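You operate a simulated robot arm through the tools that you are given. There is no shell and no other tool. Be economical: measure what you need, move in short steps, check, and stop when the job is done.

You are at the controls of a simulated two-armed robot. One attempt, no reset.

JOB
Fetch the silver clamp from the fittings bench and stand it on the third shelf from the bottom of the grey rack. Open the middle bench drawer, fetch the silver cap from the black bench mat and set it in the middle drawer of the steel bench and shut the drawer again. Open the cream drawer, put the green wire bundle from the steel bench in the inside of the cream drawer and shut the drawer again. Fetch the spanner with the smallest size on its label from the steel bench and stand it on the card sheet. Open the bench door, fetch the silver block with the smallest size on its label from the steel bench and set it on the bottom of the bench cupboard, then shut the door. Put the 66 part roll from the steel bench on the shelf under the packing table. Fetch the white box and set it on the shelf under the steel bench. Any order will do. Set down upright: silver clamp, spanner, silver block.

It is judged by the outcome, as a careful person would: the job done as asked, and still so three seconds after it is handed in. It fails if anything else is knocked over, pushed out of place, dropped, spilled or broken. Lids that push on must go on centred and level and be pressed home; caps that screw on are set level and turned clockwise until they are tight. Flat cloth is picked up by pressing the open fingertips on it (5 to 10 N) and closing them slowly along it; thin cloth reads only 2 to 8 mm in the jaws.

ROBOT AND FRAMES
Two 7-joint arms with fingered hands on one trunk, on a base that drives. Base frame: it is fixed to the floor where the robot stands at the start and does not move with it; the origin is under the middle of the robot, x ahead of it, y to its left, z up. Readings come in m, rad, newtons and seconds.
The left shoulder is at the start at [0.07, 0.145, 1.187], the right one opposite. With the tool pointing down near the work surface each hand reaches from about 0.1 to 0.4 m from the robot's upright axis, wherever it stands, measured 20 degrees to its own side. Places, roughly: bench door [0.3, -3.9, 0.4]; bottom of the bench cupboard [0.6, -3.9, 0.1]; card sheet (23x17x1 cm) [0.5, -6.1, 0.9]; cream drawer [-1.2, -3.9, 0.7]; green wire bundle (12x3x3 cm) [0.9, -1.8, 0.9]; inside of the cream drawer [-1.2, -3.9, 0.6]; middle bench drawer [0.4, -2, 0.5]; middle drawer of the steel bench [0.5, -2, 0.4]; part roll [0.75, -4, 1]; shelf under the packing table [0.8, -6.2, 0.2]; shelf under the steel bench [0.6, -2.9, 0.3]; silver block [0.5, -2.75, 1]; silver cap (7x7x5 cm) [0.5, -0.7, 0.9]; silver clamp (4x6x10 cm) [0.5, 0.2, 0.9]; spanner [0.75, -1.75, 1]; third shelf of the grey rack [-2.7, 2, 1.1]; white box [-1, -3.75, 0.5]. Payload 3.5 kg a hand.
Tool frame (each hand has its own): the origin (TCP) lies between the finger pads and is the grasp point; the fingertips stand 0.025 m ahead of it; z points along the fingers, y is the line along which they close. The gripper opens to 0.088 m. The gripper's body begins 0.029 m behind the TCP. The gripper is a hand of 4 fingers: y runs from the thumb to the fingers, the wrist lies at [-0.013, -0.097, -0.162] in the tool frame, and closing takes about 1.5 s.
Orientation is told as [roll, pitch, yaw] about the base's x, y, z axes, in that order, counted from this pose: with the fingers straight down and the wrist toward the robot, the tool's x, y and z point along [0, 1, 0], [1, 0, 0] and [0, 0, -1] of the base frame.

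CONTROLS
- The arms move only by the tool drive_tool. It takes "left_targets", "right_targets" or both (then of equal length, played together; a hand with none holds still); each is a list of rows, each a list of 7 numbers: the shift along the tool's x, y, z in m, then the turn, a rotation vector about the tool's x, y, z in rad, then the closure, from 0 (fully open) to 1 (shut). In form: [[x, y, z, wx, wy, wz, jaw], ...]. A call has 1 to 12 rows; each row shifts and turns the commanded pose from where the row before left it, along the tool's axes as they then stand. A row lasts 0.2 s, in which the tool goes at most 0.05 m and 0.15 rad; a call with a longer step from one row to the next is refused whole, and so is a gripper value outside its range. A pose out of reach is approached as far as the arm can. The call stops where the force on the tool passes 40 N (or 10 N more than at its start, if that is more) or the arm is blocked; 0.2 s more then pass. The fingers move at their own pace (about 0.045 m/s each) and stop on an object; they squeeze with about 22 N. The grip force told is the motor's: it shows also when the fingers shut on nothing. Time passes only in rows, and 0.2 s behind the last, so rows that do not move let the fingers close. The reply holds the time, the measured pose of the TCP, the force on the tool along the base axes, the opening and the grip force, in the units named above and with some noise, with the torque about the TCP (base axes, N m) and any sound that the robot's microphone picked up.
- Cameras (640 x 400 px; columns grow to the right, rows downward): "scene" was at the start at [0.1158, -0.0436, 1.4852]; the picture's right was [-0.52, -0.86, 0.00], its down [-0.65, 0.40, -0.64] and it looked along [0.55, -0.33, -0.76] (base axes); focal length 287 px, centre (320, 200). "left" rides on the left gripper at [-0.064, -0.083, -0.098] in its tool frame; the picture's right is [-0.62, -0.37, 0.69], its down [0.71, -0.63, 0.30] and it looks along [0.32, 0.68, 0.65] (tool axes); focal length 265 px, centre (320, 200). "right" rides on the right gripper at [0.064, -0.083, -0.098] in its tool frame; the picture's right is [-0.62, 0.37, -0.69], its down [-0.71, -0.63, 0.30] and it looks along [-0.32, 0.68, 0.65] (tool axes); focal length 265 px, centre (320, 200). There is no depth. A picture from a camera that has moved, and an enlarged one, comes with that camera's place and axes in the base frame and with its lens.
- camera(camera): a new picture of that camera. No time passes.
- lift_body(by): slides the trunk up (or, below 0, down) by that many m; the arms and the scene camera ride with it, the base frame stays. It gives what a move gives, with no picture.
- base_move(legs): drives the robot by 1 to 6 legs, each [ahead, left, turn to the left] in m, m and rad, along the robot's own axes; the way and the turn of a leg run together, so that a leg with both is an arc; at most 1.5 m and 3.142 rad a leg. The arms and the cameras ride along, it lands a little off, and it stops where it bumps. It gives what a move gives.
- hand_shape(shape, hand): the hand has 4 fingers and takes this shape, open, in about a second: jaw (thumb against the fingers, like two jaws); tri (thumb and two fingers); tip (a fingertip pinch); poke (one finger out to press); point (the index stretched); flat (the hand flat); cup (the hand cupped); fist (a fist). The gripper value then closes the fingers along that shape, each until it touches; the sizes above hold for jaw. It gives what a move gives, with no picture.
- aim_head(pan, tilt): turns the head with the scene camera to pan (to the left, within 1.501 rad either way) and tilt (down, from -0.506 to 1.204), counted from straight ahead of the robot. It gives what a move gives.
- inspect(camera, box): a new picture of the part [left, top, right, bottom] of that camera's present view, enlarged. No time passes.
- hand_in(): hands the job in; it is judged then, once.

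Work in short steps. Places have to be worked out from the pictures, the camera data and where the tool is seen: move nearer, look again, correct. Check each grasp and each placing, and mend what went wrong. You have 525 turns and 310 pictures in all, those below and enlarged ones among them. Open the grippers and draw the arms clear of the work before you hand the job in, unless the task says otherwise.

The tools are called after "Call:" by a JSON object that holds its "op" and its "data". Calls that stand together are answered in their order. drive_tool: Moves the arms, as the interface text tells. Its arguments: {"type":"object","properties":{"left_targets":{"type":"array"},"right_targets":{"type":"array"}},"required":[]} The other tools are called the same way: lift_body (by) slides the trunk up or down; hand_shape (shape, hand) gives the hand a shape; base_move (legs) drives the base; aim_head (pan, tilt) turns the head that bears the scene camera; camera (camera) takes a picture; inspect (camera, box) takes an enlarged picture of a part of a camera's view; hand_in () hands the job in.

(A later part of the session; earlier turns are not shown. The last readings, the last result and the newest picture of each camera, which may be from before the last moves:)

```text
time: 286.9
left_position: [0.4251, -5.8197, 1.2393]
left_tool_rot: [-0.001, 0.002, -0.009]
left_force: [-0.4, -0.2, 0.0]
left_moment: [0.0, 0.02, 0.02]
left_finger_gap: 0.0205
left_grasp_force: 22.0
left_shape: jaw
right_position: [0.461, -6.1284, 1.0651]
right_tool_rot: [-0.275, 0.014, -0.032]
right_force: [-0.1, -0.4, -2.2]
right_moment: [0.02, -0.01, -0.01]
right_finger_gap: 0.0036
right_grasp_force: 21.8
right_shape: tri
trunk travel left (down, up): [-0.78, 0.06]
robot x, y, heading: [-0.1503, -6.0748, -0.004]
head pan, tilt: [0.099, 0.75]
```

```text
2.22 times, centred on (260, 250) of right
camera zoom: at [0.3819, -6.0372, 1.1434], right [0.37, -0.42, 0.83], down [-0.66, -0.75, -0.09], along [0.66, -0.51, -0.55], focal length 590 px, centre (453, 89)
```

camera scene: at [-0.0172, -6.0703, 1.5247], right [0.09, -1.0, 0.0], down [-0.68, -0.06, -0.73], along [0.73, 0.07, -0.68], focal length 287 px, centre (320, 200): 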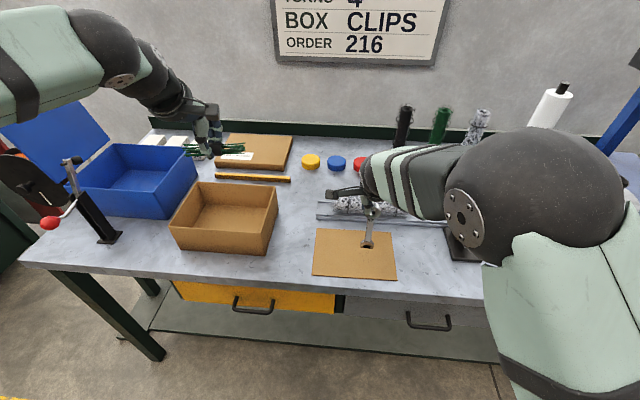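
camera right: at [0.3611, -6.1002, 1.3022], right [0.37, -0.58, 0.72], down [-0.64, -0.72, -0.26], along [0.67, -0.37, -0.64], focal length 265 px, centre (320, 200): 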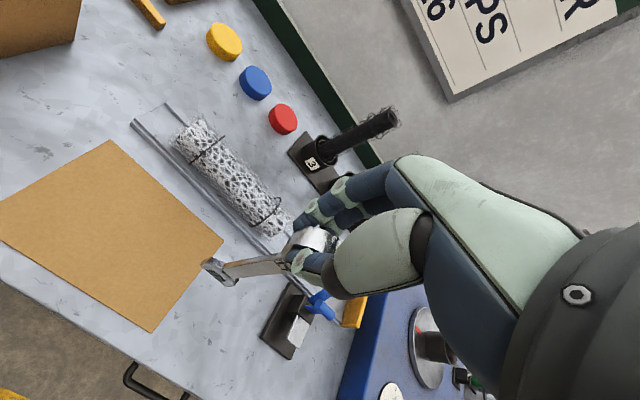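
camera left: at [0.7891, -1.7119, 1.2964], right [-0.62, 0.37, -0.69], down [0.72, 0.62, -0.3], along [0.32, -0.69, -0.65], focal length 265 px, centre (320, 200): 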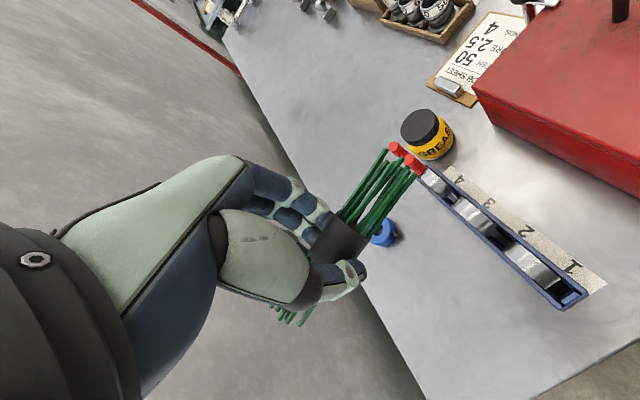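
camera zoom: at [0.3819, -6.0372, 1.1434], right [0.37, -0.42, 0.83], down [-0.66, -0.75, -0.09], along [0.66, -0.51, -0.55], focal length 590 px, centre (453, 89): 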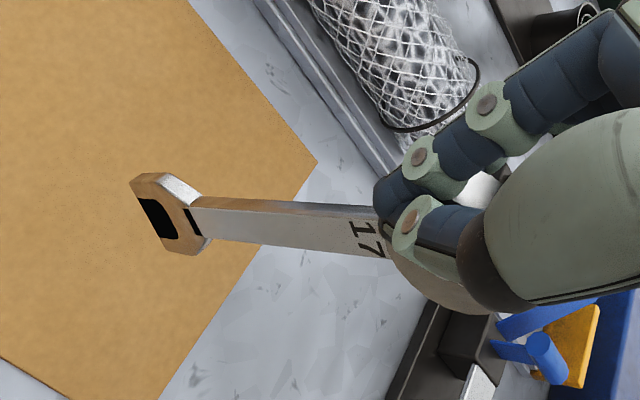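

Call:
{"op": "drive_tool", "data": {"right_targets": [[0.005, 0, 0.017, 0, -0.035, 0, 1], [0.005, 0, 0.014, 0, 0, 0, 1], [0, 0, 0, 0, 0, 0, 1]]}}

Call:
{"op": "inspect", "data": {"camera": "scene", "box": [300, 180, 400, 280]}}

```text
time: 287.7
left_position: [0.425, -5.8208, 1.2385]
left_tool_rot: [0.002, -0.002, -0.009]
left_force: [0.7, -0.4, -0.2]
left_moment: [0.01, 0.01, 0.0]
left_finger_gap: 0.0209
left_grasp_force: 22.0
left_shape: jaw
right_position: [0.4578, -6.1255, 1.0277]
right_tool_rot: [-0.333, 0.016, -0.016]
right_force: [-0.8, -0.1, -1.5]
right_moment: [0.03, -0.05, 0.0]
right_finger_gap: 0.004
right_grasp_force: 21.9
right_shape: tri
trunk travel left (down, up): [-0.78, 0.06]
robot x, y, heading: [-0.1483, -6.0763, -0.005]
head pan, tilt: [0.099, 0.75]
```

```text
4.00 times, centred on (350, 230) of scene
camera zoom: at [-0.0181, -6.0705, 1.5248], right [0.09, -1.0, 0.0], down [-0.68, -0.06, -0.73], along [0.73, 0.07, -0.68], focal length 1148 px, centre (200, 80)
```

zoom: 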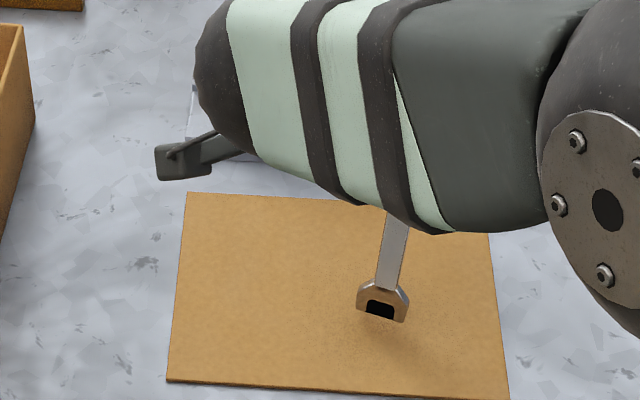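

The shaft is vertical, slightly yawed. Lowering to contact.

Call:
{"op": "drive_tool", "data": {"right_targets": [[0.0013, 0, 0.004, 0, 0, 0, 1], [0.0013, 0, 0.004, 0, 0, 0, 1], [0, 0, 0, 0, 0, 0, 1]]}}

Call:
{"op": "drive_tool", "data": {"right_targets": [[0.0013, 0, 0.004, 0, 0, 0, 1], [0.0013, 0, 0.003, 0, 0, 0, 1], [0, 0, 0, 0, 0, 0, 1]]}}

Call:
{"op": "inspect", "data": {"camera": "scene", "box": [300, 180, 400, 280]}}

```text
time: 288.5
left_position: [0.4261, -5.8201, 1.2387]
left_tool_rot: [0.001, 0.0, -0.009]
left_force: [-0.2, -0.4, -0.5]
left_moment: [0.0, -0.01, 0.02]
left_finger_gap: 0.0208
left_grasp_force: 21.6
left_shape: jaw
right_position: [0.458, -6.1241, 1.0183]
right_tool_rot: [-0.333, 0.015, -0.015]
right_force: [-0.3, -0.1, -1.8]
right_moment: [0.07, -0.03, -0.03]
right_finger_gap: 0.0038
right_grasp_force: 21.9
right_shape: tri
trunk travel left (down, up): [-0.78, 0.06]
robot x, y, heading: [-0.1507, -6.0762, -0.009]
head pan, tilt: [0.099, 0.75]
```

```text
time: 289.3
left_position: [0.424, -5.821, 1.2395]
left_tool_rot: [-0.001, -0.002, -0.008]
left_force: [-0.3, 0.1, -0.3]
left_moment: [0.0, 0.02, 0.0]
left_finger_gap: 0.0206
left_grasp_force: 22.1
left_shape: jaw
right_position: [0.4578, -6.1225, 1.0154]
right_tool_rot: [-0.339, 0.007, -0.012]
right_force: [0.6, 0.2, 14.2]
right_moment: [-0.11, -0.09, 0.01]
right_finger_gap: 0.0052
right_grasp_force: 21.9
right_shape: tri
trunk travel left (down, up): [-0.78, 0.06]
robot x, y, heading: [-0.1507, -6.0749, -0.004]
head pan, tilt: [0.099, 0.75]
```

```text
4.00 times, centred on (350, 230) of scene
camera zoom: at [-0.0202, -6.0698, 1.5252], right [0.09, -1.0, 0.0], down [-0.68, -0.06, -0.73], along [0.73, 0.07, -0.68], focal length 1148 px, centre (200, 80)
```

zoom: 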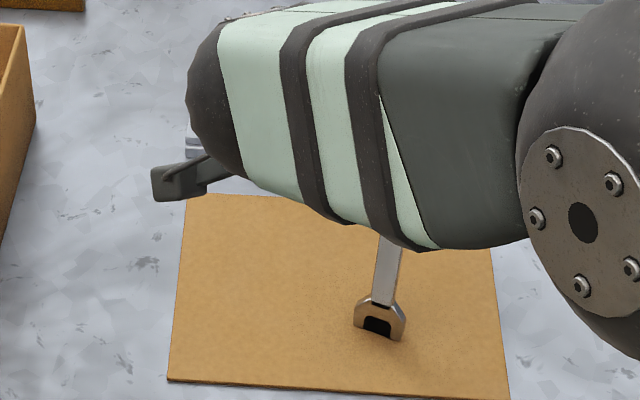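

Call:
{"op": "inspect", "data": {"camera": "right", "box": [140, 160, 380, 340]}}

```text
2.22 times, centred on (260, 250) of right
camera zoom: at [0.3752, -6.0277, 1.0871], right [0.37, -0.36, 0.86], down [-0.64, -0.77, -0.05], along [0.67, -0.53, -0.51], focal length 590 px, centre (453, 89)
```

zoom: 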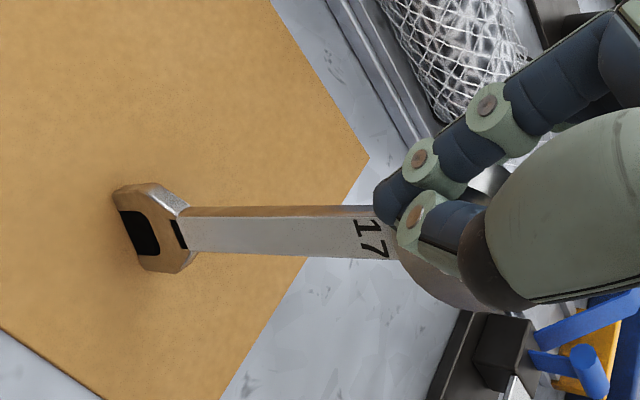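

Analysis of both views: the top leans about 0.1 rad toward +x (matching the contact torque). I'll lift a bit, pitch the hand -0.1, and set down again.

Call:
{"op": "drive_tool", "data": {"right_targets": [[-0.003, 0, -0.01, 0, 0, 0, 1], [0, 0, 0, -0.094, 0, 0.033, 1], [0, 0, 0, 0, 0, 0, 1]]}}

Call:
{"op": "inspect", "data": {"camera": "right", "box": [140, 160, 380, 340]}}

Call:
{"op": "inspect", "data": {"camera": "scene", "box": [300, 180, 400, 280]}}

```text
time: 290.1
left_position: [0.4258, -5.8209, 1.2379]
left_tool_rot: [0.0, 0.003, -0.008]
left_force: [-0.2, 0.3, -0.1]
left_moment: [0.01, -0.01, -0.01]
left_finger_gap: 0.0206
left_grasp_force: 22.3
left_shape: jaw
right_position: [0.4551, -6.1232, 1.0177]
right_tool_rot: [-0.337, -0.075, -0.016]
right_force: [-0.3, 0.3, -1.7]
right_moment: [0.03, 0.0, 0.01]
right_finger_gap: 0.0049
right_grasp_force: 21.9
right_shape: tri
trunk travel left (down, up): [-0.78, 0.06]
robot x, y, heading: [-0.15, -6.0718, -0.005]
head pan, tilt: [0.099, 0.75]
```

```text
2.22 times, centred on (260, 250) of right
camera zoom: at [0.369, -6.0285, 1.0823], right [0.3, -0.36, 0.88], down [-0.64, -0.77, -0.1], along [0.71, -0.53, -0.46], focal length 590 px, centre (453, 89)
```

zoom: 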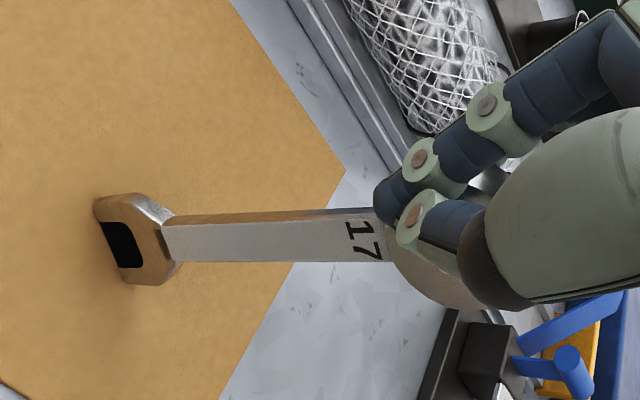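

```text
4.00 times, centred on (350, 230) of scene
camera zoom: at [-0.0174, -6.07, 1.5246], right [0.09, -1.0, 0.0], down [-0.68, -0.06, -0.73], along [0.73, 0.07, -0.68], focal length 1148 px, centre (200, 80)
```

zoom: 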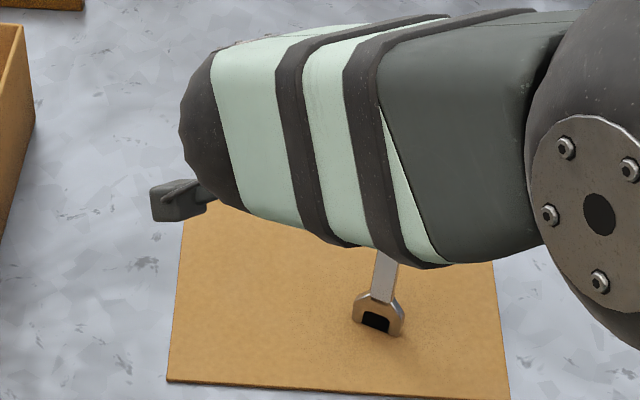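

Residual out-of-plane tilt is about 0.03; one more small pitch, then lower to contact.

Call:
{"op": "drive_tool", "data": {"right_targets": [[0, 0, 0, -0.03, 0, 0.01, 1], [0.0012, 0, 0.0035, 0, 0, 0, 1], [0, 0, 0, 0, 0, 0, 1]]}}

Call:
{"op": "drive_tool", "data": {"right_targets": [[0.0012, 0, 0.0035, 0, 0, 0, 1], [0, 0, 0, 0, 0, 0, 1]]}}

Call:
{"op": "drive_tool", "data": {"right_targets": [[0.0008, 0, 0.002, 0, 0, 0, 1], [0, 0, 0, 0, 0, 0, 1]]}}

```text
time: 290.9
left_position: [0.4247, -5.8193, 1.2391]
left_tool_rot: [0.002, 0.001, -0.009]
left_force: [0.2, -0.1, -1.1]
left_moment: [0.0, 0.03, 0.01]
left_finger_gap: 0.0208
left_grasp_force: 22.1
left_shape: jaw
right_position: [0.4581, -6.1206, 1.018]
right_tool_rot: [-0.33, -0.115, -0.012]
right_force: [0.9, 0.2, -0.5]
right_moment: [0.03, 0.01, -0.05]
right_finger_gap: 0.0048
right_grasp_force: 21.9
right_shape: tri
trunk travel left (down, up): [-0.78, 0.06]
robot x, y, heading: [-0.1486, -6.0741, -0.007]
head pan, tilt: [0.099, 0.75]
```

```text
time: 291.5
left_position: [0.4258, -5.8201, 1.2385]
left_tool_rot: [0.0, 0.001, -0.009]
left_force: [0.1, 0.1, -0.9]
left_moment: [0.02, -0.01, -0.03]
left_finger_gap: 0.0207
left_grasp_force: 21.9
left_shape: jaw
right_position: [0.458, -6.1218, 1.0164]
right_tool_rot: [-0.331, -0.121, -0.012]
right_force: [-0.2, 0.3, -2.1]
right_moment: [0.04, 0.02, 0.03]
right_finger_gap: 0.0049
right_grasp_force: 22.1
right_shape: tri
trunk travel left (down, up): [-0.78, 0.06]
robot x, y, heading: [-0.1491, -6.0736, -0.008]
head pan, tilt: [0.099, 0.75]
```

```text
time: 292.1
left_position: [0.4234, -5.8185, 1.2388]
left_tool_rot: [-0.001, 0.0, -0.007]
left_force: [0.6, 0.2, -0.4]
left_moment: [0.03, -0.01, 0.05]
left_finger_gap: 0.0206
left_grasp_force: 21.8
left_shape: jaw
right_position: [0.4574, -6.1203, 1.0139]
right_tool_rot: [-0.334, -0.123, -0.013]
right_force: [1.0, 1.5, 8.5]
right_moment: [-0.07, -0.08, 0.03]
right_finger_gap: 0.0048
right_grasp_force: 22.5
right_shape: tri
trunk travel left (down, up): [-0.78, 0.06]
robot x, y, heading: [-0.1504, -6.0747, -0.007]
head pan, tilt: [0.099, 0.75]
```

Call:
{"op": "inspect", "data": {"camera": "right", "box": [140, 160, 380, 340]}}

Call:
{"op": "inspect", "data": {"camera": "scene", "box": [320, 220, 380, 270]}}

```text
2.22 times, centred on (260, 250) of right
camera zoom: at [0.3673, -6.0263, 1.0763], right [0.26, -0.36, 0.9], down [-0.63, -0.77, -0.13], along [0.73, -0.53, -0.42], focal length 590 px, centre (453, 89)
```

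zoom: 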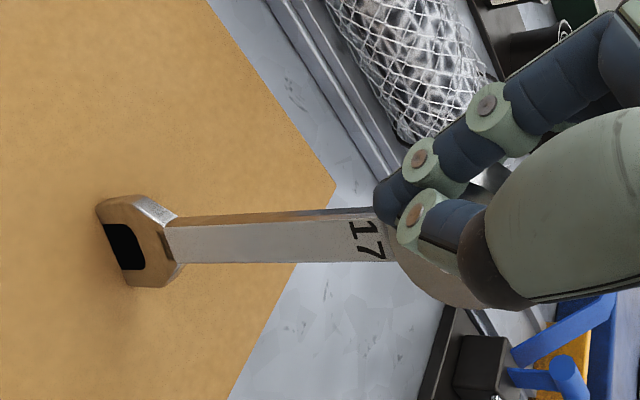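

```text
8.00 times, centred on (350, 245) of scene
camera zoom: at [-0.0191, -6.0695, 1.525], right [0.09, -1.0, 0.0], down [-0.68, -0.06, -0.73], along [0.73, 0.07, -0.68], focal length 2297 px, centre (80, -160)
```

zoom: 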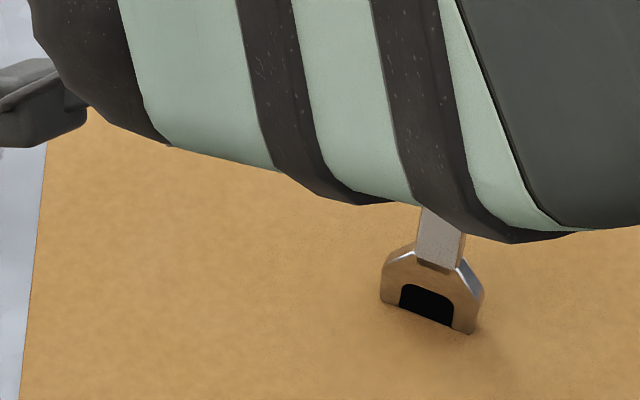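

The spanner is now vertical within ~0.02 rad. I'll open in a tiny step to form a loose cage and look.

Call:
{"op": "drive_tool", "data": {"right_targets": [[0, 0, 0, 0, 0, 0, 0.93], [0, 0, 0, 0, 0, 0, 0.91], [0, 0, 0, 0, 0, 0, 0.89], [0, 0, 0, 0, 0, 0, 0.89]]}}

Call:
{"op": "inspect", "data": {"camera": "right", "box": [140, 160, 380, 340]}}

Call:
{"op": "inspect", "data": {"camera": "scene", "box": [320, 220, 380, 270]}}

```text
time: 293.1
left_position: [0.4254, -5.82, 1.2384]
left_tool_rot: [-0.001, 0.0, -0.009]
left_force: [-0.1, 0.4, -0.7]
left_moment: [0.0, 0.0, -0.02]
left_finger_gap: 0.0209
left_grasp_force: 22.0
left_shape: jaw
right_position: [0.4576, -6.1222, 1.0114]
right_tool_rot: [-0.336, -0.116, -0.011]
right_force: [-0.2, 0.2, -0.4]
right_moment: [-0.01, 0.04, 0.01]
right_finger_gap: 0.0097
right_grasp_force: 0.0
right_shape: tri
trunk travel left (down, up): [-0.78, 0.06]
robot x, y, heading: [-0.1478, -6.0769, -0.009]
head pan, tilt: [0.099, 0.75]
```

```text
2.22 times, centred on (260, 250) of right
camera zoom: at [0.367, -6.0269, 1.0734], right [0.26, -0.36, 0.9], down [-0.63, -0.77, -0.12], along [0.73, -0.53, -0.43], focal length 590 px, centre (453, 89)
```

zoom: 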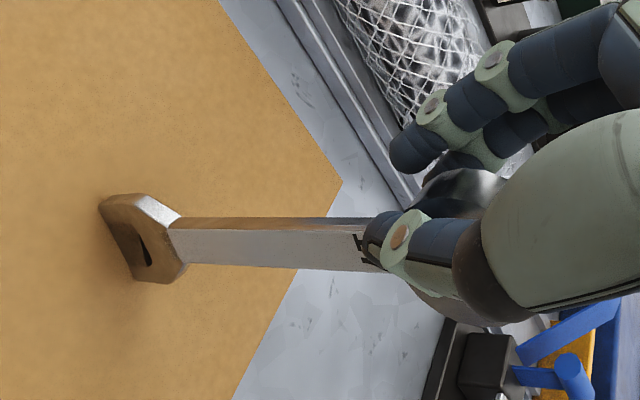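

```text
8.00 times, centred on (350, 245) of scene
camera zoom: at [-0.0179, -6.07, 1.5247], right [0.09, -1.0, 0.0], down [-0.68, -0.06, -0.73], along [0.73, 0.07, -0.68], focal length 2297 px, centre (80, -160)
```

zoom: 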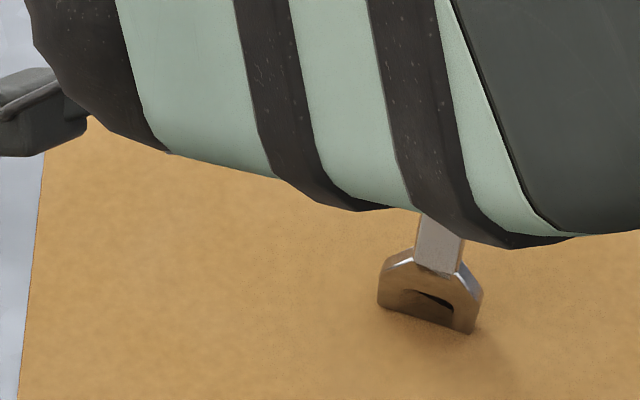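

It leans slightly onto the thumb. I'll nudge the hand +x 4 mm to push the ring upright inside the cage.

Call:
{"op": "drive_tool", "data": {"right_targets": [[0, 0.002, 0, 0, 0, 0, 0.89], [0, 0.002, 0, 0, 0, 0, 0.89], [0, 0, 0, 0, 0, 0, 0.89]]}}

Call:
{"op": "inspect", "data": {"camera": "right", "box": [140, 160, 380, 340]}}

Call:
{"op": "inspect", "data": {"camera": "scene", "box": [320, 220, 380, 270]}}

```text
time: 293.9
left_position: [0.4239, -5.8189, 1.2382]
left_tool_rot: [0.001, 0.001, -0.007]
left_force: [0.7, 0.0, -1.1]
left_moment: [-0.03, -0.02, -0.02]
left_finger_gap: 0.0209
left_grasp_force: 22.3
left_shape: jaw
right_position: [0.4621, -6.12, 1.0138]
right_tool_rot: [-0.336, -0.12, -0.01]
right_force: [-0.2, 0.7, 0.7]
right_moment: [-0.01, -0.02, 0.02]
right_finger_gap: 0.0098
right_grasp_force: 0.0
right_shape: tri
trunk travel left (down, up): [-0.78, 0.06]
robot x, y, heading: [-0.1496, -6.0711, -0.004]
head pan, tilt: [0.099, 0.75]
```

```text
2.22 times, centred on (260, 250) of right
camera zoom: at [0.3716, -6.0259, 1.076], right [0.26, -0.36, 0.9], down [-0.63, -0.77, -0.13], along [0.73, -0.53, -0.43], focal length 590 px, centre (453, 89)
```

zoom: 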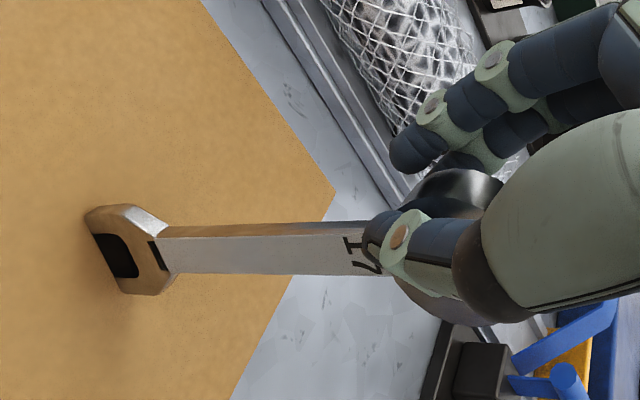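

```text
8.00 times, centred on (350, 245) of scene
camera zoom: at [-0.0178, -6.0699, 1.5248], right [0.09, -1.0, 0.0], down [-0.68, -0.06, -0.73], along [0.73, 0.07, -0.68], focal length 2297 px, centre (80, -160)
```

zoom: 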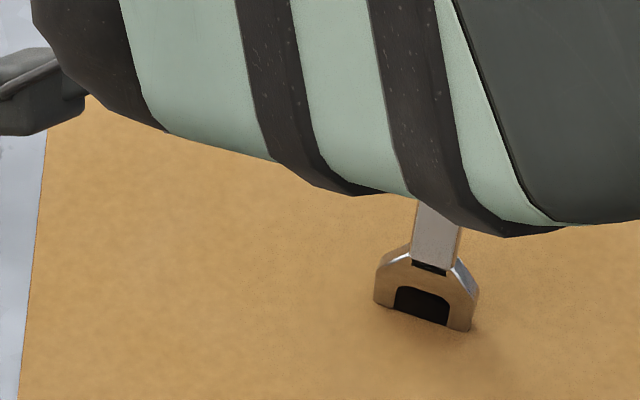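

Call:
{"op": "drive_tool", "data": {"right_targets": [[0, 0, 0, 0, 0, 0, 0.87], [0, 0, 0, 0, 0, 0, 0.85], [0, 0, 0, 0, 0, 0, 0.83], [0, 0, 0, 0, 0, 0, 0.83]]}}

Call:
{"op": "inspect", "data": {"camera": "right", "box": [140, 160, 380, 340]}}

Call:
{"op": "inspect", "data": {"camera": "scene", "box": [320, 220, 380, 270]}}

```text
time: 294.9
left_position: [0.424, -5.8201, 1.2381]
left_tool_rot: [-0.001, -0.002, -0.009]
left_force: [-0.3, 0.6, -1.5]
left_moment: [-0.03, -0.01, 0.03]
left_finger_gap: 0.0208
left_grasp_force: 22.4
left_shape: jaw
right_position: [0.4618, -6.122, 1.0127]
right_tool_rot: [-0.338, -0.117, -0.011]
right_force: [0.0, 0.0, 0.2]
right_moment: [0.0, 0.02, 0.02]
right_finger_gap: 0.0151
right_grasp_force: 0.1
right_shape: tri
trunk travel left (down, up): [-0.78, 0.06]
robot x, y, heading: [-0.1515, -6.0724, -0.003]
head pan, tilt: [0.099, 0.75]
```

```text
2.22 times, centred on (260, 250) of right
camera zoom: at [0.3714, -6.0266, 1.0738], right [0.26, -0.36, 0.9], down [-0.63, -0.77, -0.12], along [0.73, -0.53, -0.43], focal length 590 px, centre (453, 89)
```

zoom: 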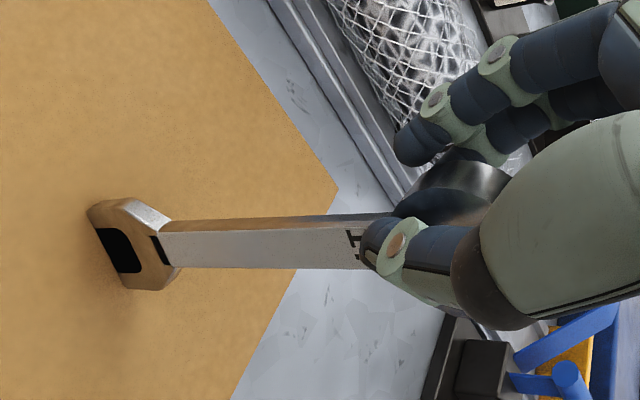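

```text
8.00 times, centred on (350, 245) of scene
camera zoom: at [-0.0176, -6.07, 1.5247], right [0.09, -1.0, 0.0], down [-0.68, -0.06, -0.73], along [0.73, 0.07, -0.68], focal length 2297 px, centre (80, -160)
```

zoom: 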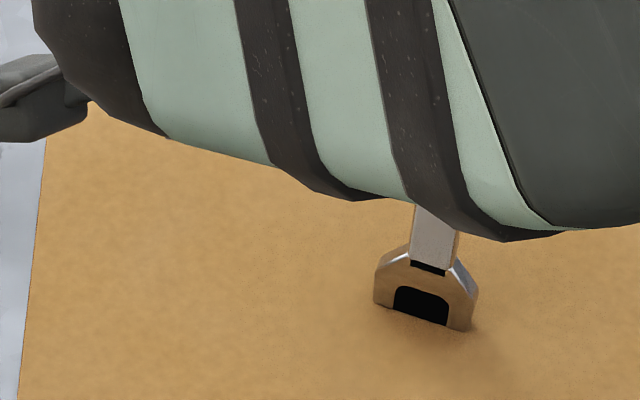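

It looks freestanding and vertical now. Opening further in small steps.

Call:
{"op": "drive_tool", "data": {"right_targets": [[0, 0, 0, 0, 0, 0, 0.81], [0, 0, 0, 0, 0, 0, 0.79], [0, 0, 0, 0, 0, 0, 0.77], [0, 0, 0, 0, 0, 0, 0.77]]}}

Call:
{"op": "inspect", "data": {"camera": "right", "box": [140, 160, 380, 340]}}

```text
time: 295.9
left_position: [0.4253, -5.8202, 1.2382]
left_tool_rot: [-0.001, 0.0, -0.007]
left_force: [0.0, 0.2, -0.3]
left_moment: [-0.02, -0.01, 0.0]
left_finger_gap: 0.0209
left_grasp_force: 22.0
left_shape: jaw
right_position: [0.4621, -6.1217, 1.013]
right_tool_rot: [-0.336, -0.117, -0.009]
right_force: [0.1, 0.1, 0.1]
right_moment: [0.01, -0.01, 0.02]
right_finger_gap: 0.0197
right_grasp_force: 0.2
right_shape: tri
trunk travel left (down, up): [-0.78, 0.06]
robot x, y, heading: [-0.1507, -6.0764, -0.005]
head pan, tilt: [0.099, 0.75]
```

```text
2.22 times, centred on (260, 250) of right
camera zoom: at [0.3713, -6.026, 1.0748], right [0.26, -0.36, 0.9], down [-0.63, -0.77, -0.12], along [0.73, -0.53, -0.43], focal length 590 px, centre (453, 89)
```

zoom: 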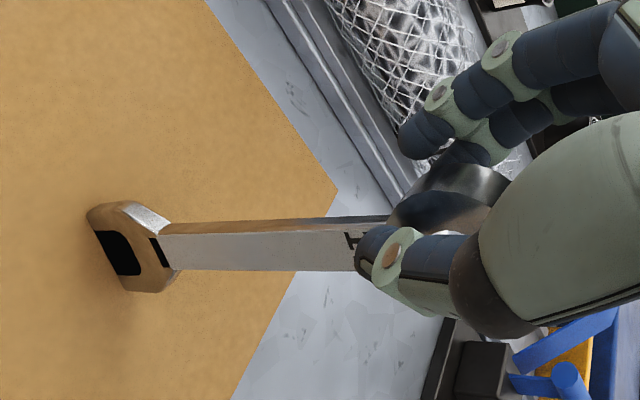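

The spanner stays put while the thumb moves away. Continue opening.

Call:
{"op": "drive_tool", "data": {"right_targets": [[0, 0, 0, 0, 0, 0, 0.74], [0, 0, 0, 0, 0, 0, 0.7], [0, 0, 0, 0, 0, 0, 0.65], [0, 0, 0, 0, 0, 0, 0.6], [0, 0, 0, 0, 0, 0, 0.55], [0, 0, 0, 0, 0, 0, 0.5]]}}

Call:
{"op": "inspect", "data": {"camera": "right", "box": [140, 160, 380, 340]}}

```text
time: 297.3
left_position: [0.4247, -5.8199, 1.2383]
left_tool_rot: [0.0, 0.0, -0.008]
left_force: [-1.0, 0.6, -1.5]
left_moment: [0.0, -0.04, 0.03]
left_finger_gap: 0.0208
left_grasp_force: 22.3
left_shape: jaw
right_position: [0.4609, -6.1205, 1.0141]
right_tool_rot: [-0.335, -0.119, -0.01]
right_force: [-0.3, 0.0, -1.0]
right_moment: [-0.01, -0.01, 0.01]
right_finger_gap: 0.0435
right_grasp_force: 0.0
right_shape: tri
trunk travel left (down, up): [-0.78, 0.06]
robot x, y, heading: [-0.1525, -6.0772, -0.007]
head pan, tilt: [0.099, 0.75]
```

```text
2.22 times, centred on (260, 250) of right
camera zoom: at [0.3715, -6.026, 1.0753], right [0.26, -0.36, 0.9], down [-0.63, -0.77, -0.13], along [0.73, -0.53, -0.43], focal length 590 px, centre (453, 89)
```

zoom: 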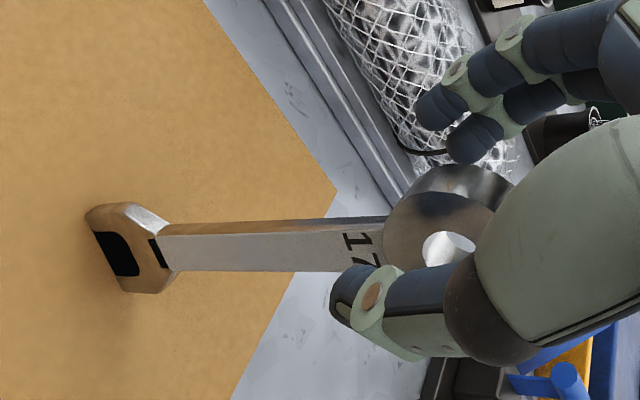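

It stands free. I'll open wider and retreat along the tool axis.

Call:
{"op": "drive_tool", "data": {"right_targets": [[0, 0, 0, 0, 0, 0, 0.3], [0, 0, 0, 0, 0, 0, 0.15], [0, 0, -0.01, 0, 0, 0, 0.1], [0, 0, -0.02, 0, 0, 0, 0.1], [0, 0, -0.03, 0, 0, 0, 0.1], [0, 0, -0.04, 0, 0, 0, 0.1], [0, 0, -0.04, 0, 0, 0, 0.1]]}}

Call:
{"op": "camera", "data": {"camera": "scene"}}

```text
time: 299.0
left_position: [0.4243, -5.82, 1.2393]
left_tool_rot: [-0.001, -0.001, -0.01]
left_force: [-0.5, -0.7, -0.6]
left_moment: [0.03, -0.03, 0.01]
left_finger_gap: 0.0207
left_grasp_force: 21.8
left_shape: jaw
right_position: [0.434, -6.0884, 1.0584]
right_tool_rot: [-0.328, 0.039, -0.037]
right_force: [0.2, 0.2, 0.2]
right_moment: [0.01, 0.0, 0.0]
right_finger_gap: 0.0792
right_grasp_force: 0.1
right_shape: tri
trunk travel left (down, up): [-0.78, 0.06]
robot x, y, heading: [-0.1503, -6.0735, -0.002]
head pan, tilt: [0.099, 0.75]
stopped in row 7 (right hand): the arm was blocked; the commanded pose is now the measured one
```

```text
159 pictures are left
camera scene: at [-0.0177, -6.0698, 1.5247], right [0.09, -1.0, 0.0], down [-0.68, -0.06, -0.73], along [0.73, 0.07, -0.68], focal length 287 px, centre (320, 200)
```

scene: 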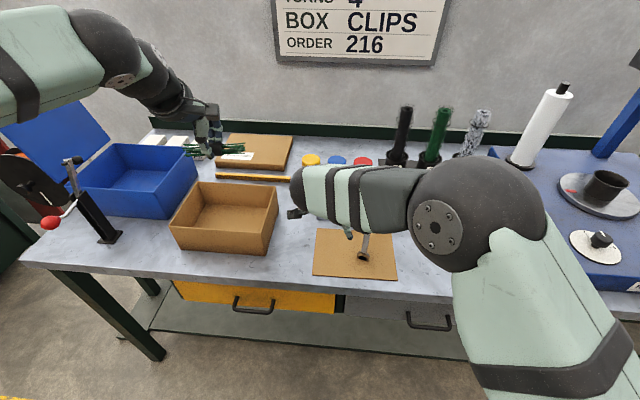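

The spanner still stands. The arm is near a joint limit, so I'll move the hand away in +y and up, in small steps, levelling the roll.

Call:
{"op": "drive_tool", "data": {"right_targets": [[0.02, 0, -0.02, 0, 0, 0, 0.1], [0.02, 0, -0.02, 0, 0.08, 0, 0.1], [0.01, 0, -0.03, 0, 0.08, 0, 0.1], [0.0, 0, -0.03, 0, 0.08, 0, 0.1], [0.0, 0, -0.03, 0, 0.08, 0, 0.1]]}}

Call:
{"op": "inspect", "data": {"camera": "scene", "box": [260, 140, 440, 300]}}

```text
time: 300.2
left_position: [0.4249, -5.8194, 1.2391]
left_tool_rot: [0.0, -0.001, -0.009]
left_force: [0.3, 0.5, -0.9]
left_moment: [0.02, 0.01, 0.01]
left_finger_gap: 0.0207
left_grasp_force: 22.2
left_shape: jaw
right_position: [0.4384, -6.0097, 1.1692]
right_tool_rot: [-0.013, 0.041, -0.029]
right_force: [-0.2, 0.2, -1.1]
right_moment: [-0.02, -0.01, 0.01]
right_finger_gap: 0.0792
right_grasp_force: 0.1
right_shape: tri
trunk travel left (down, up): [-0.78, 0.06]
robot x, y, heading: [-0.1499, -6.0746, -0.004]
head pan, tilt: [0.099, 0.75]
```

```text
2.50 times, centred on (350, 220) of scene
camera zoom: at [-0.0186, -6.0702, 1.5248], right [0.09, -1.0, 0.0], down [-0.68, -0.06, -0.73], along [0.73, 0.07, -0.68], focal length 718 px, centre (245, 150)
```

zoom: 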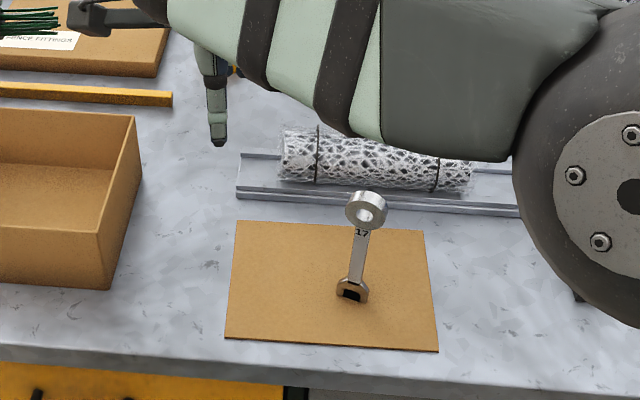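

The spanner stands upright on the card sheet. I'll retract, back off, and look for a route to the cream drawer's side.

Call:
{"op": "drive_tool", "data": {"right_targets": [[0, -0.04, -0.02, 0, 0, 0, 0], [0, -0.04, -0.02, 0, 0, 0, 0], [0, -0.03, 0, 0, 0, 0, 0]]}}

Call:
{"op": "base_move", "data": {"legs": [[-0.25, 0, 0], [0, 0.9, 0], [0, 0, 2.2]]}}

Call:
{"op": "hand_shape", "data": {"hand": "right", "shape": "jaw"}}

Call:
{"op": "aim_head", "data": {"pan": 0.0, "tilt": 0.4}}

Call:
{"op": "camera", "data": {"camera": "scene"}}

```text
time: 301.0
left_position: [0.4255, -5.8197, 1.2388]
left_tool_rot: [-0.001, 0.0, -0.009]
left_force: [0.8, -0.1, -1.1]
left_moment: [0.02, 0.0, 0.02]
left_finger_gap: 0.0209
left_grasp_force: 21.8
left_shape: jaw
right_position: [0.3293, -6.0059, 1.2151]
right_tool_rot: [-0.014, 0.041, -0.032]
right_force: [0.2, -0.3, 0.2]
right_moment: [0.02, -0.01, 0.01]
right_finger_gap: 0.0875
right_grasp_force: 0.1
right_shape: tri
trunk travel left (down, up): [-0.78, 0.06]
robot x, y, heading: [-0.1533, -6.073, -0.006]
head pan, tilt: [0.099, 0.75]
```

```text
time: 312.4
left_position: [-0.9509, -4.8674, 1.2382]
left_tool_rot: [0.0, -0.001, 2.21]
left_force: [-0.4, -0.4, -0.7]
left_moment: [0.02, -0.02, -0.02]
left_finger_gap: 0.0204
left_grasp_force: 22.3
left_shape: jaw
right_position: [-0.7459, -4.8316, 1.215]
right_tool_rot: [-0.012, 0.041, 2.19]
right_force: [0.4, 0.4, -0.9]
right_moment: [0.0, -0.02, -0.04]
right_finger_gap: 0.0877
right_grasp_force: 0.1
right_shape: tri
trunk travel left (down, up): [-0.78, 0.06]
robot x, y, heading: [-0.4027, -5.1727, 2.217]
head pan, tilt: [0.099, 0.75]
```

```text
time: 313.3
left_position: [-0.9523, -4.8691, 1.239]
left_tool_rot: [0.0, -0.001, 2.21]
left_force: [-0.1, 1.1, -0.7]
left_moment: [-0.04, 0.01, 0.02]
left_finger_gap: 0.0206
left_grasp_force: 22.0
left_shape: jaw
right_position: [-0.7473, -4.8311, 1.2157]
right_tool_rot: [-0.012, 0.041, 2.189]
right_force: [0.7, 1.0, -0.6]
right_moment: [-0.02, 0.01, -0.02]
right_finger_gap: 0.0876
right_grasp_force: 0.2
right_shape: jaw
trunk travel left (down, up): [-0.78, 0.06]
robot x, y, heading: [-0.3972, -5.1749, 2.216]
head pan, tilt: [0.099, 0.75]
```

```text
time: 314.1
left_position: [-0.9515, -4.8683, 1.2376]
left_tool_rot: [0.001, 0.0, 2.211]
left_force: [0.3, -0.5, -0.3]
left_moment: [-0.01, 0.02, 0.0]
left_finger_gap: 0.0204
left_grasp_force: 22.1
left_shape: jaw
right_position: [-0.7466, -4.8309, 1.2151]
right_tool_rot: [-0.013, 0.04, 2.19]
right_force: [-0.4, 0.4, 0.3]
right_moment: [0.02, -0.01, 0.01]
right_finger_gap: 0.0877
right_grasp_force: 0.1
right_shape: jaw
trunk travel left (down, up): [-0.78, 0.06]
robot x, y, heading: [-0.3996, -5.1721, 2.215]
head pan, tilt: [0.0, 0.4]
```

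```text
157 pictures are left
camera scene: at [-0.4879, -5.0618, 1.5558], right [0.8, 0.6, 0.0], down [0.23, -0.31, -0.92], along [-0.55, 0.74, -0.39], focal length 287 px, centre (320, 200)
```

scene: 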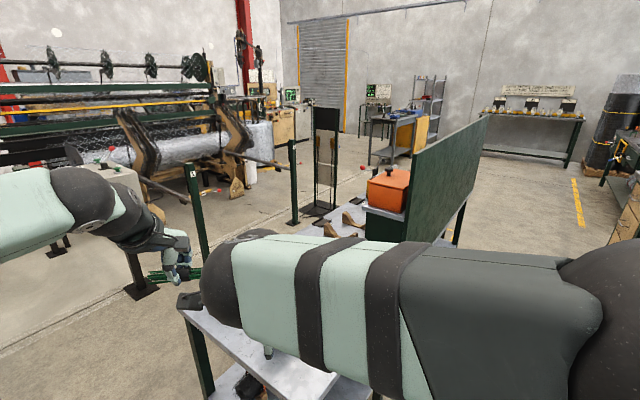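

The bench spans x -0.81…-1.26 with its drawer side facing -x, and the aisle beyond runs to posts at x≈-2.3. I'll go round its near end: strafe away, turn to face +x, reverse, then take a look.

Call:
{"op": "base_move", "data": {"legs": [[0, 0.8, 0], [0, 0, -2.21]]}}

Call:
{"op": "drive_tool", "data": {"left_targets": [[0, -0.04, 0, 0, 0, 0, 1], [0, -0.04, 0, 0, 0, 0, 1], [0, -0.04, 0, 0, 0, 0, 1]]}}

Call:
{"op": "aim_head", "data": {"pan": 1.4, "tilt": 0.4}}

Call:
{"op": "camera", "data": {"camera": "scene"}}

```text
time: 316.7
left_position: [-1.2601, -5.0872, 1.2341]
left_tool_rot: [-0.005, 0.007, 2.173]
left_force: [-1.1, 0.5, -1.1]
left_moment: [0.0, -0.01, 0.01]
left_finger_gap: 0.0206
left_grasp_force: 22.0
left_shape: jaw
right_position: [-1.0534, -5.0593, 1.2119]
right_tool_rot: [-0.017, 0.048, 2.149]
right_force: [-0.7, 0.1, -0.2]
right_moment: [-0.01, -0.05, -0.01]
right_finger_gap: 0.088
right_grasp_force: 0.2
right_shape: jaw
trunk travel left (down, up): [-0.78, 0.06]
robot x, y, heading: [-0.7143, -5.4157, 2.173]
head pan, tilt: [0.0, 0.4]
stopped in leg 1: the robot was blocked; the commanded pose is now the measured one
```

```text
time: 317.5
left_position: [-1.1872, -5.1913, 1.2375]
left_tool_rot: [-0.003, 0.001, 2.174]
left_force: [-0.2, -0.1, -0.5]
left_moment: [-0.01, 0.03, 0.01]
left_finger_gap: 0.0203
left_grasp_force: 22.4
left_shape: jaw
right_position: [-1.0468, -5.0638, 1.2146]
right_tool_rot: [-0.015, 0.04, 2.151]
right_force: [-0.6, -0.2, 0.2]
right_moment: [0.03, -0.01, -0.01]
right_finger_gap: 0.0875
right_grasp_force: 0.1
right_shape: jaw
trunk travel left (down, up): [-0.78, 0.06]
robot x, y, heading: [-0.7109, -5.4174, 2.17]
head pan, tilt: [0.0, 0.4]
```

```text
time: 319.0
left_position: [-1.1846, -5.1874, 1.238]
left_tool_rot: [0.0, 0.002, 2.172]
left_force: [0.9, 0.6, -0.6]
left_moment: [0.01, -0.06, -0.02]
left_finger_gap: 0.0204
left_grasp_force: 21.9
left_shape: jaw
right_position: [-1.0464, -5.0611, 1.2151]
right_tool_rot: [-0.012, 0.04, 2.152]
right_force: [0.0, -0.5, 0.1]
right_moment: [0.01, 0.02, -0.01]
right_finger_gap: 0.0875
right_grasp_force: 0.1
right_shape: jaw
trunk travel left (down, up): [-0.78, 0.06]
robot x, y, heading: [-0.7163, -5.4165, 2.174]
head pan, tilt: [1.4, 0.4]
```

```text
156 pictures are left
camera scene: at [-0.8274, -5.4162, 1.5559], right [-0.42, 0.91, 0.0], down [0.35, 0.16, -0.92], along [-0.84, -0.39, -0.39], focal length 287 px, centre (320, 200)
```

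scene: 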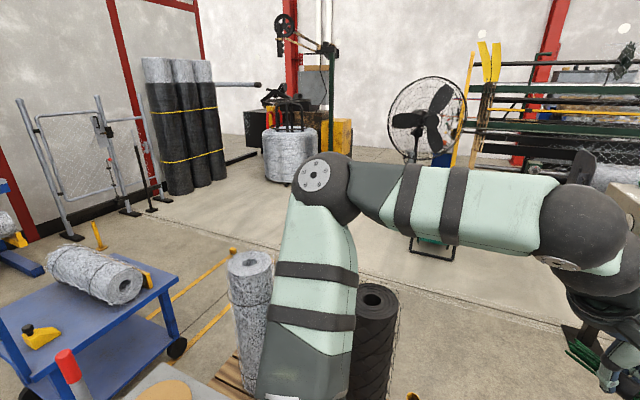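

The base was blocked by something. I'll look around at the floor near the robot.

Call:
{"op": "aim_head", "data": {"pan": 1.45, "tilt": 1.1}}

Call:
{"op": "camera", "data": {"camera": "scene"}}

Call:
{"op": "aim_head", "data": {"pan": 0.5, "tilt": 0.9}}

Call:
{"op": "camera", "data": {"camera": "scene"}}

```text
time: 320.1
left_position: [-1.1855, -5.1877, 1.2386]
left_tool_rot: [0.0, 0.003, 2.174]
left_force: [-0.5, -0.9, -0.8]
left_moment: [0.0, -0.01, -0.01]
left_finger_gap: 0.0207
left_grasp_force: 21.6
left_shape: jaw
right_position: [-1.0465, -5.0598, 1.2155]
right_tool_rot: [-0.012, 0.04, 2.151]
right_force: [0.7, -0.6, 0.2]
right_moment: [0.0, 0.0, 0.0]
right_finger_gap: 0.0877
right_grasp_force: 0.0
right_shape: jaw
trunk travel left (down, up): [-0.78, 0.06]
robot x, y, heading: [-0.7139, -5.4163, 2.176]
head pan, tilt: [1.45, 1.1]
```

```text
155 pictures are left
camera scene: at [-0.7994, -5.407, 1.4991], right [-0.46, 0.89, 0.0], down [0.79, 0.41, -0.45], along [-0.4, -0.21, -0.89], focal length 287 px, centre (320, 200)
```

scene: 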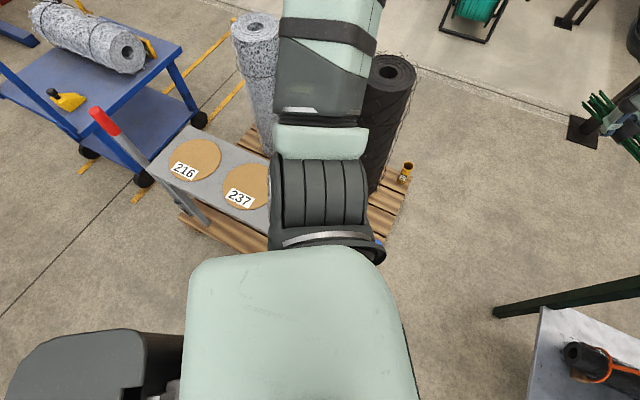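

```text
time: 321.3
left_position: [-1.1863, -5.1878, 1.2377]
left_tool_rot: [0.0, 0.001, 2.173]
left_force: [-0.5, -0.7, -0.4]
left_moment: [0.0, 0.0, -0.03]
left_finger_gap: 0.0204
left_grasp_force: 22.6
left_shape: jaw
right_position: [-1.0456, -5.0602, 1.2151]
right_tool_rot: [-0.012, 0.041, 2.149]
right_force: [0.0, -0.6, 0.3]
right_moment: [0.02, -0.03, -0.02]
right_finger_gap: 0.0876
right_grasp_force: 0.0
right_shape: jaw
trunk travel left (down, up): [-0.78, 0.06]
robot x, y, heading: [-0.7134, -5.4149, 2.181]
head pan, tilt: [0.499, 0.901]
```

```text
154 pictures are left
camera scene: at [-0.8109, -5.3437, 1.5128], right [0.45, 0.89, 0.0], down [0.7, -0.35, -0.62], along [-0.55, 0.28, -0.78], focal length 287 px, centre (320, 200)
```

scene: 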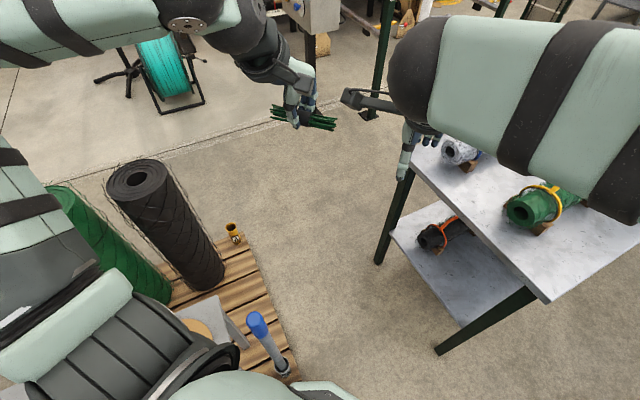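

There's a pallet at y<-5.35 and the bench end at y≈-4.65, leaving a 0.7 m gap. I'll go to the gap centre facing -y, with the arms passing above the pallet, and strafe through.

Call:
{"op": "base_move", "data": {"legs": [[0.1, -0.58, 0], [0, 0, 2.53]]}}

Call:
{"op": "base_move", "data": {"legs": [[0, -0.6, 0]]}}

```text
time: 330.6
left_position: [-0.0454, -5.4673, 1.2395]
left_tool_rot: [0.0, 0.003, -1.607]
left_force: [0.4, -0.1, -1.8]
left_moment: [-0.02, -0.01, 0.0]
left_finger_gap: 0.0204
left_grasp_force: 22.5
left_shape: jaw
right_position: [-0.2339, -5.4885, 1.2155]
right_tool_rot: [-0.013, 0.041, -1.629]
right_force: [0.2, -0.2, -0.6]
right_moment: [-0.04, 0.0, -0.01]
right_finger_gap: 0.0875
right_grasp_force: 0.1
right_shape: jaw
trunk travel left (down, up): [-0.78, 0.06]
robot x, y, heading: [-0.2927, -5.0041, -1.605]
head pan, tilt: [0.499, 0.901]
```

```text
time: 334.0
left_position: [-0.6376, -5.4496, 1.238]
left_tool_rot: [-0.002, 0.001, -1.608]
left_force: [0.6, -0.3, -1.2]
left_moment: [-0.05, 0.0, 0.0]
left_finger_gap: 0.0202
left_grasp_force: 22.2
left_shape: jaw
right_position: [-0.8269, -5.4688, 1.215]
right_tool_rot: [-0.014, 0.041, -1.629]
right_force: [0.3, -0.2, 0.8]
right_moment: [-0.02, 0.0, -0.01]
right_finger_gap: 0.0878
right_grasp_force: 0.0
right_shape: jaw
trunk travel left (down, up): [-0.78, 0.06]
robot x, y, heading: [-0.8833, -4.9877, -1.602]
head pan, tilt: [0.499, 0.901]
```

Call:
{"op": "base_move", "data": {"legs": [[0.03, -0.9, 0.03]]}}

Call:
{"op": "aim_head", "data": {"pan": -1.3, "tilt": 0.6}}

Call:
{"op": "camera", "data": {"camera": "scene"}}

```text
time: 338.8
left_position: [-1.5394, -5.4519, 1.2374]
left_tool_rot: [-0.001, 0.002, -1.586]
left_force: [-0.2, 0.1, -0.7]
left_moment: [-0.01, -0.05, 0.03]
left_finger_gap: 0.0203
left_grasp_force: 21.9
left_shape: jaw
right_position: [-1.7295, -5.4744, 1.215]
right_tool_rot: [-0.013, 0.039, -1.61]
right_force: [0.2, 0.1, -0.3]
right_moment: [0.03, 0.05, 0.01]
right_finger_gap: 0.0876
right_grasp_force: 0.1
right_shape: jaw
trunk travel left (down, up): [-0.78, 0.06]
robot x, y, heading: [-1.7937, -4.9923, -1.589]
head pan, tilt: [0.499, 0.901]
```

```text
time: 340.6
left_position: [-1.5417, -5.4507, 1.2391]
left_tool_rot: [0.001, 0.002, -1.587]
left_force: [-0.3, -0.9, -1.0]
left_moment: [0.04, -0.03, -0.04]
left_finger_gap: 0.0201
left_grasp_force: 22.4
left_shape: jaw
right_position: [-1.7293, -5.4737, 1.2151]
right_tool_rot: [-0.013, 0.041, -1.61]
right_force: [-0.2, -1.0, 0.4]
right_moment: [0.0, -0.03, 0.01]
right_finger_gap: 0.0877
right_grasp_force: 0.0
right_shape: jaw
trunk travel left (down, up): [-0.78, 0.06]
robot x, y, heading: [-1.7939, -4.9913, -1.582]
head pan, tilt: [-1.3, 0.6]
```

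```text
153 pictures are left
camera scene: at [-1.88, -5.0695, 1.5377], right [-0.25, 0.97, 0.0], down [0.55, 0.14, -0.83], along [-0.8, -0.21, -0.56], focal length 287 px, centre (320, 200)
```

scene: 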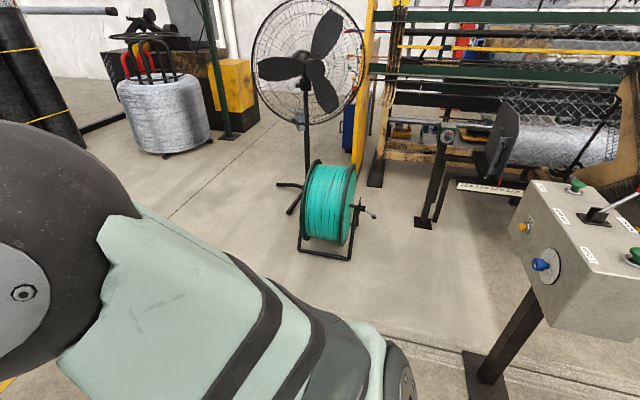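

Now I'll turn to face +x and strafe left toward y≈-3.9.

Call:
{"op": "base_move", "data": {"legs": [[0, 0, 1.583], [-0.1, 0.9, 0]]}}

Call:
{"op": "aim_head", "data": {"pan": 0.0, "tilt": 0.6}}

Call:
{"op": "camera", "data": {"camera": "scene"}}

```text
time: 349.2
left_position: [-1.467, -3.8333, 1.2389]
left_tool_rot: [-0.001, 0.002, 0.027]
left_force: [0.4, 0.5, -0.6]
left_moment: [0.02, 0.01, 0.02]
left_finger_gap: 0.0201
left_grasp_force: 22.6
left_shape: jaw
right_position: [-1.4357, -4.0171, 1.2146]
right_tool_rot: [-0.013, 0.04, 0.002]
right_force: [-0.8, -0.1, 0.1]
right_moment: [-0.02, 0.02, -0.01]
right_finger_gap: 0.0879
right_grasp_force: 0.1
right_shape: jaw
trunk travel left (down, up): [-0.78, 0.06]
robot x, y, heading: [-1.9123, -4.0991, 0.027]
head pan, tilt: [-1.3, 0.6]
```

```text
time: 350.7
left_position: [-1.4674, -3.8307, 1.239]
left_tool_rot: [0.001, 0.002, 0.026]
left_force: [0.1, 0.7, 0.4]
left_moment: [0.02, -0.01, 0.01]
left_finger_gap: 0.0203
left_grasp_force: 22.5
left_shape: jaw
right_position: [-1.4366, -4.0172, 1.2139]
right_tool_rot: [-0.012, 0.04, 0.003]
right_force: [0.4, 0.1, -0.6]
right_moment: [-0.02, 0.02, 0.0]
right_finger_gap: 0.0875
right_grasp_force: 0.2
right_shape: jaw
trunk travel left (down, up): [-0.78, 0.06]
robot x, y, heading: [-1.9146, -4.1032, 0.027]
head pan, tilt: [0.0, 0.6]
```

```text
152 pictures are left
camera scene: at [-1.7756, -4.101, 1.5376], right [0.03, -1.0, 0.0], down [-0.56, -0.02, -0.82], along [0.82, 0.02, -0.57], focal length 287 px, centre (320, 200)
```

scene: 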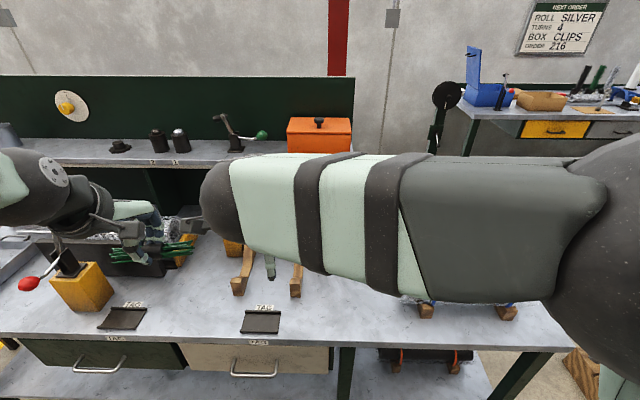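

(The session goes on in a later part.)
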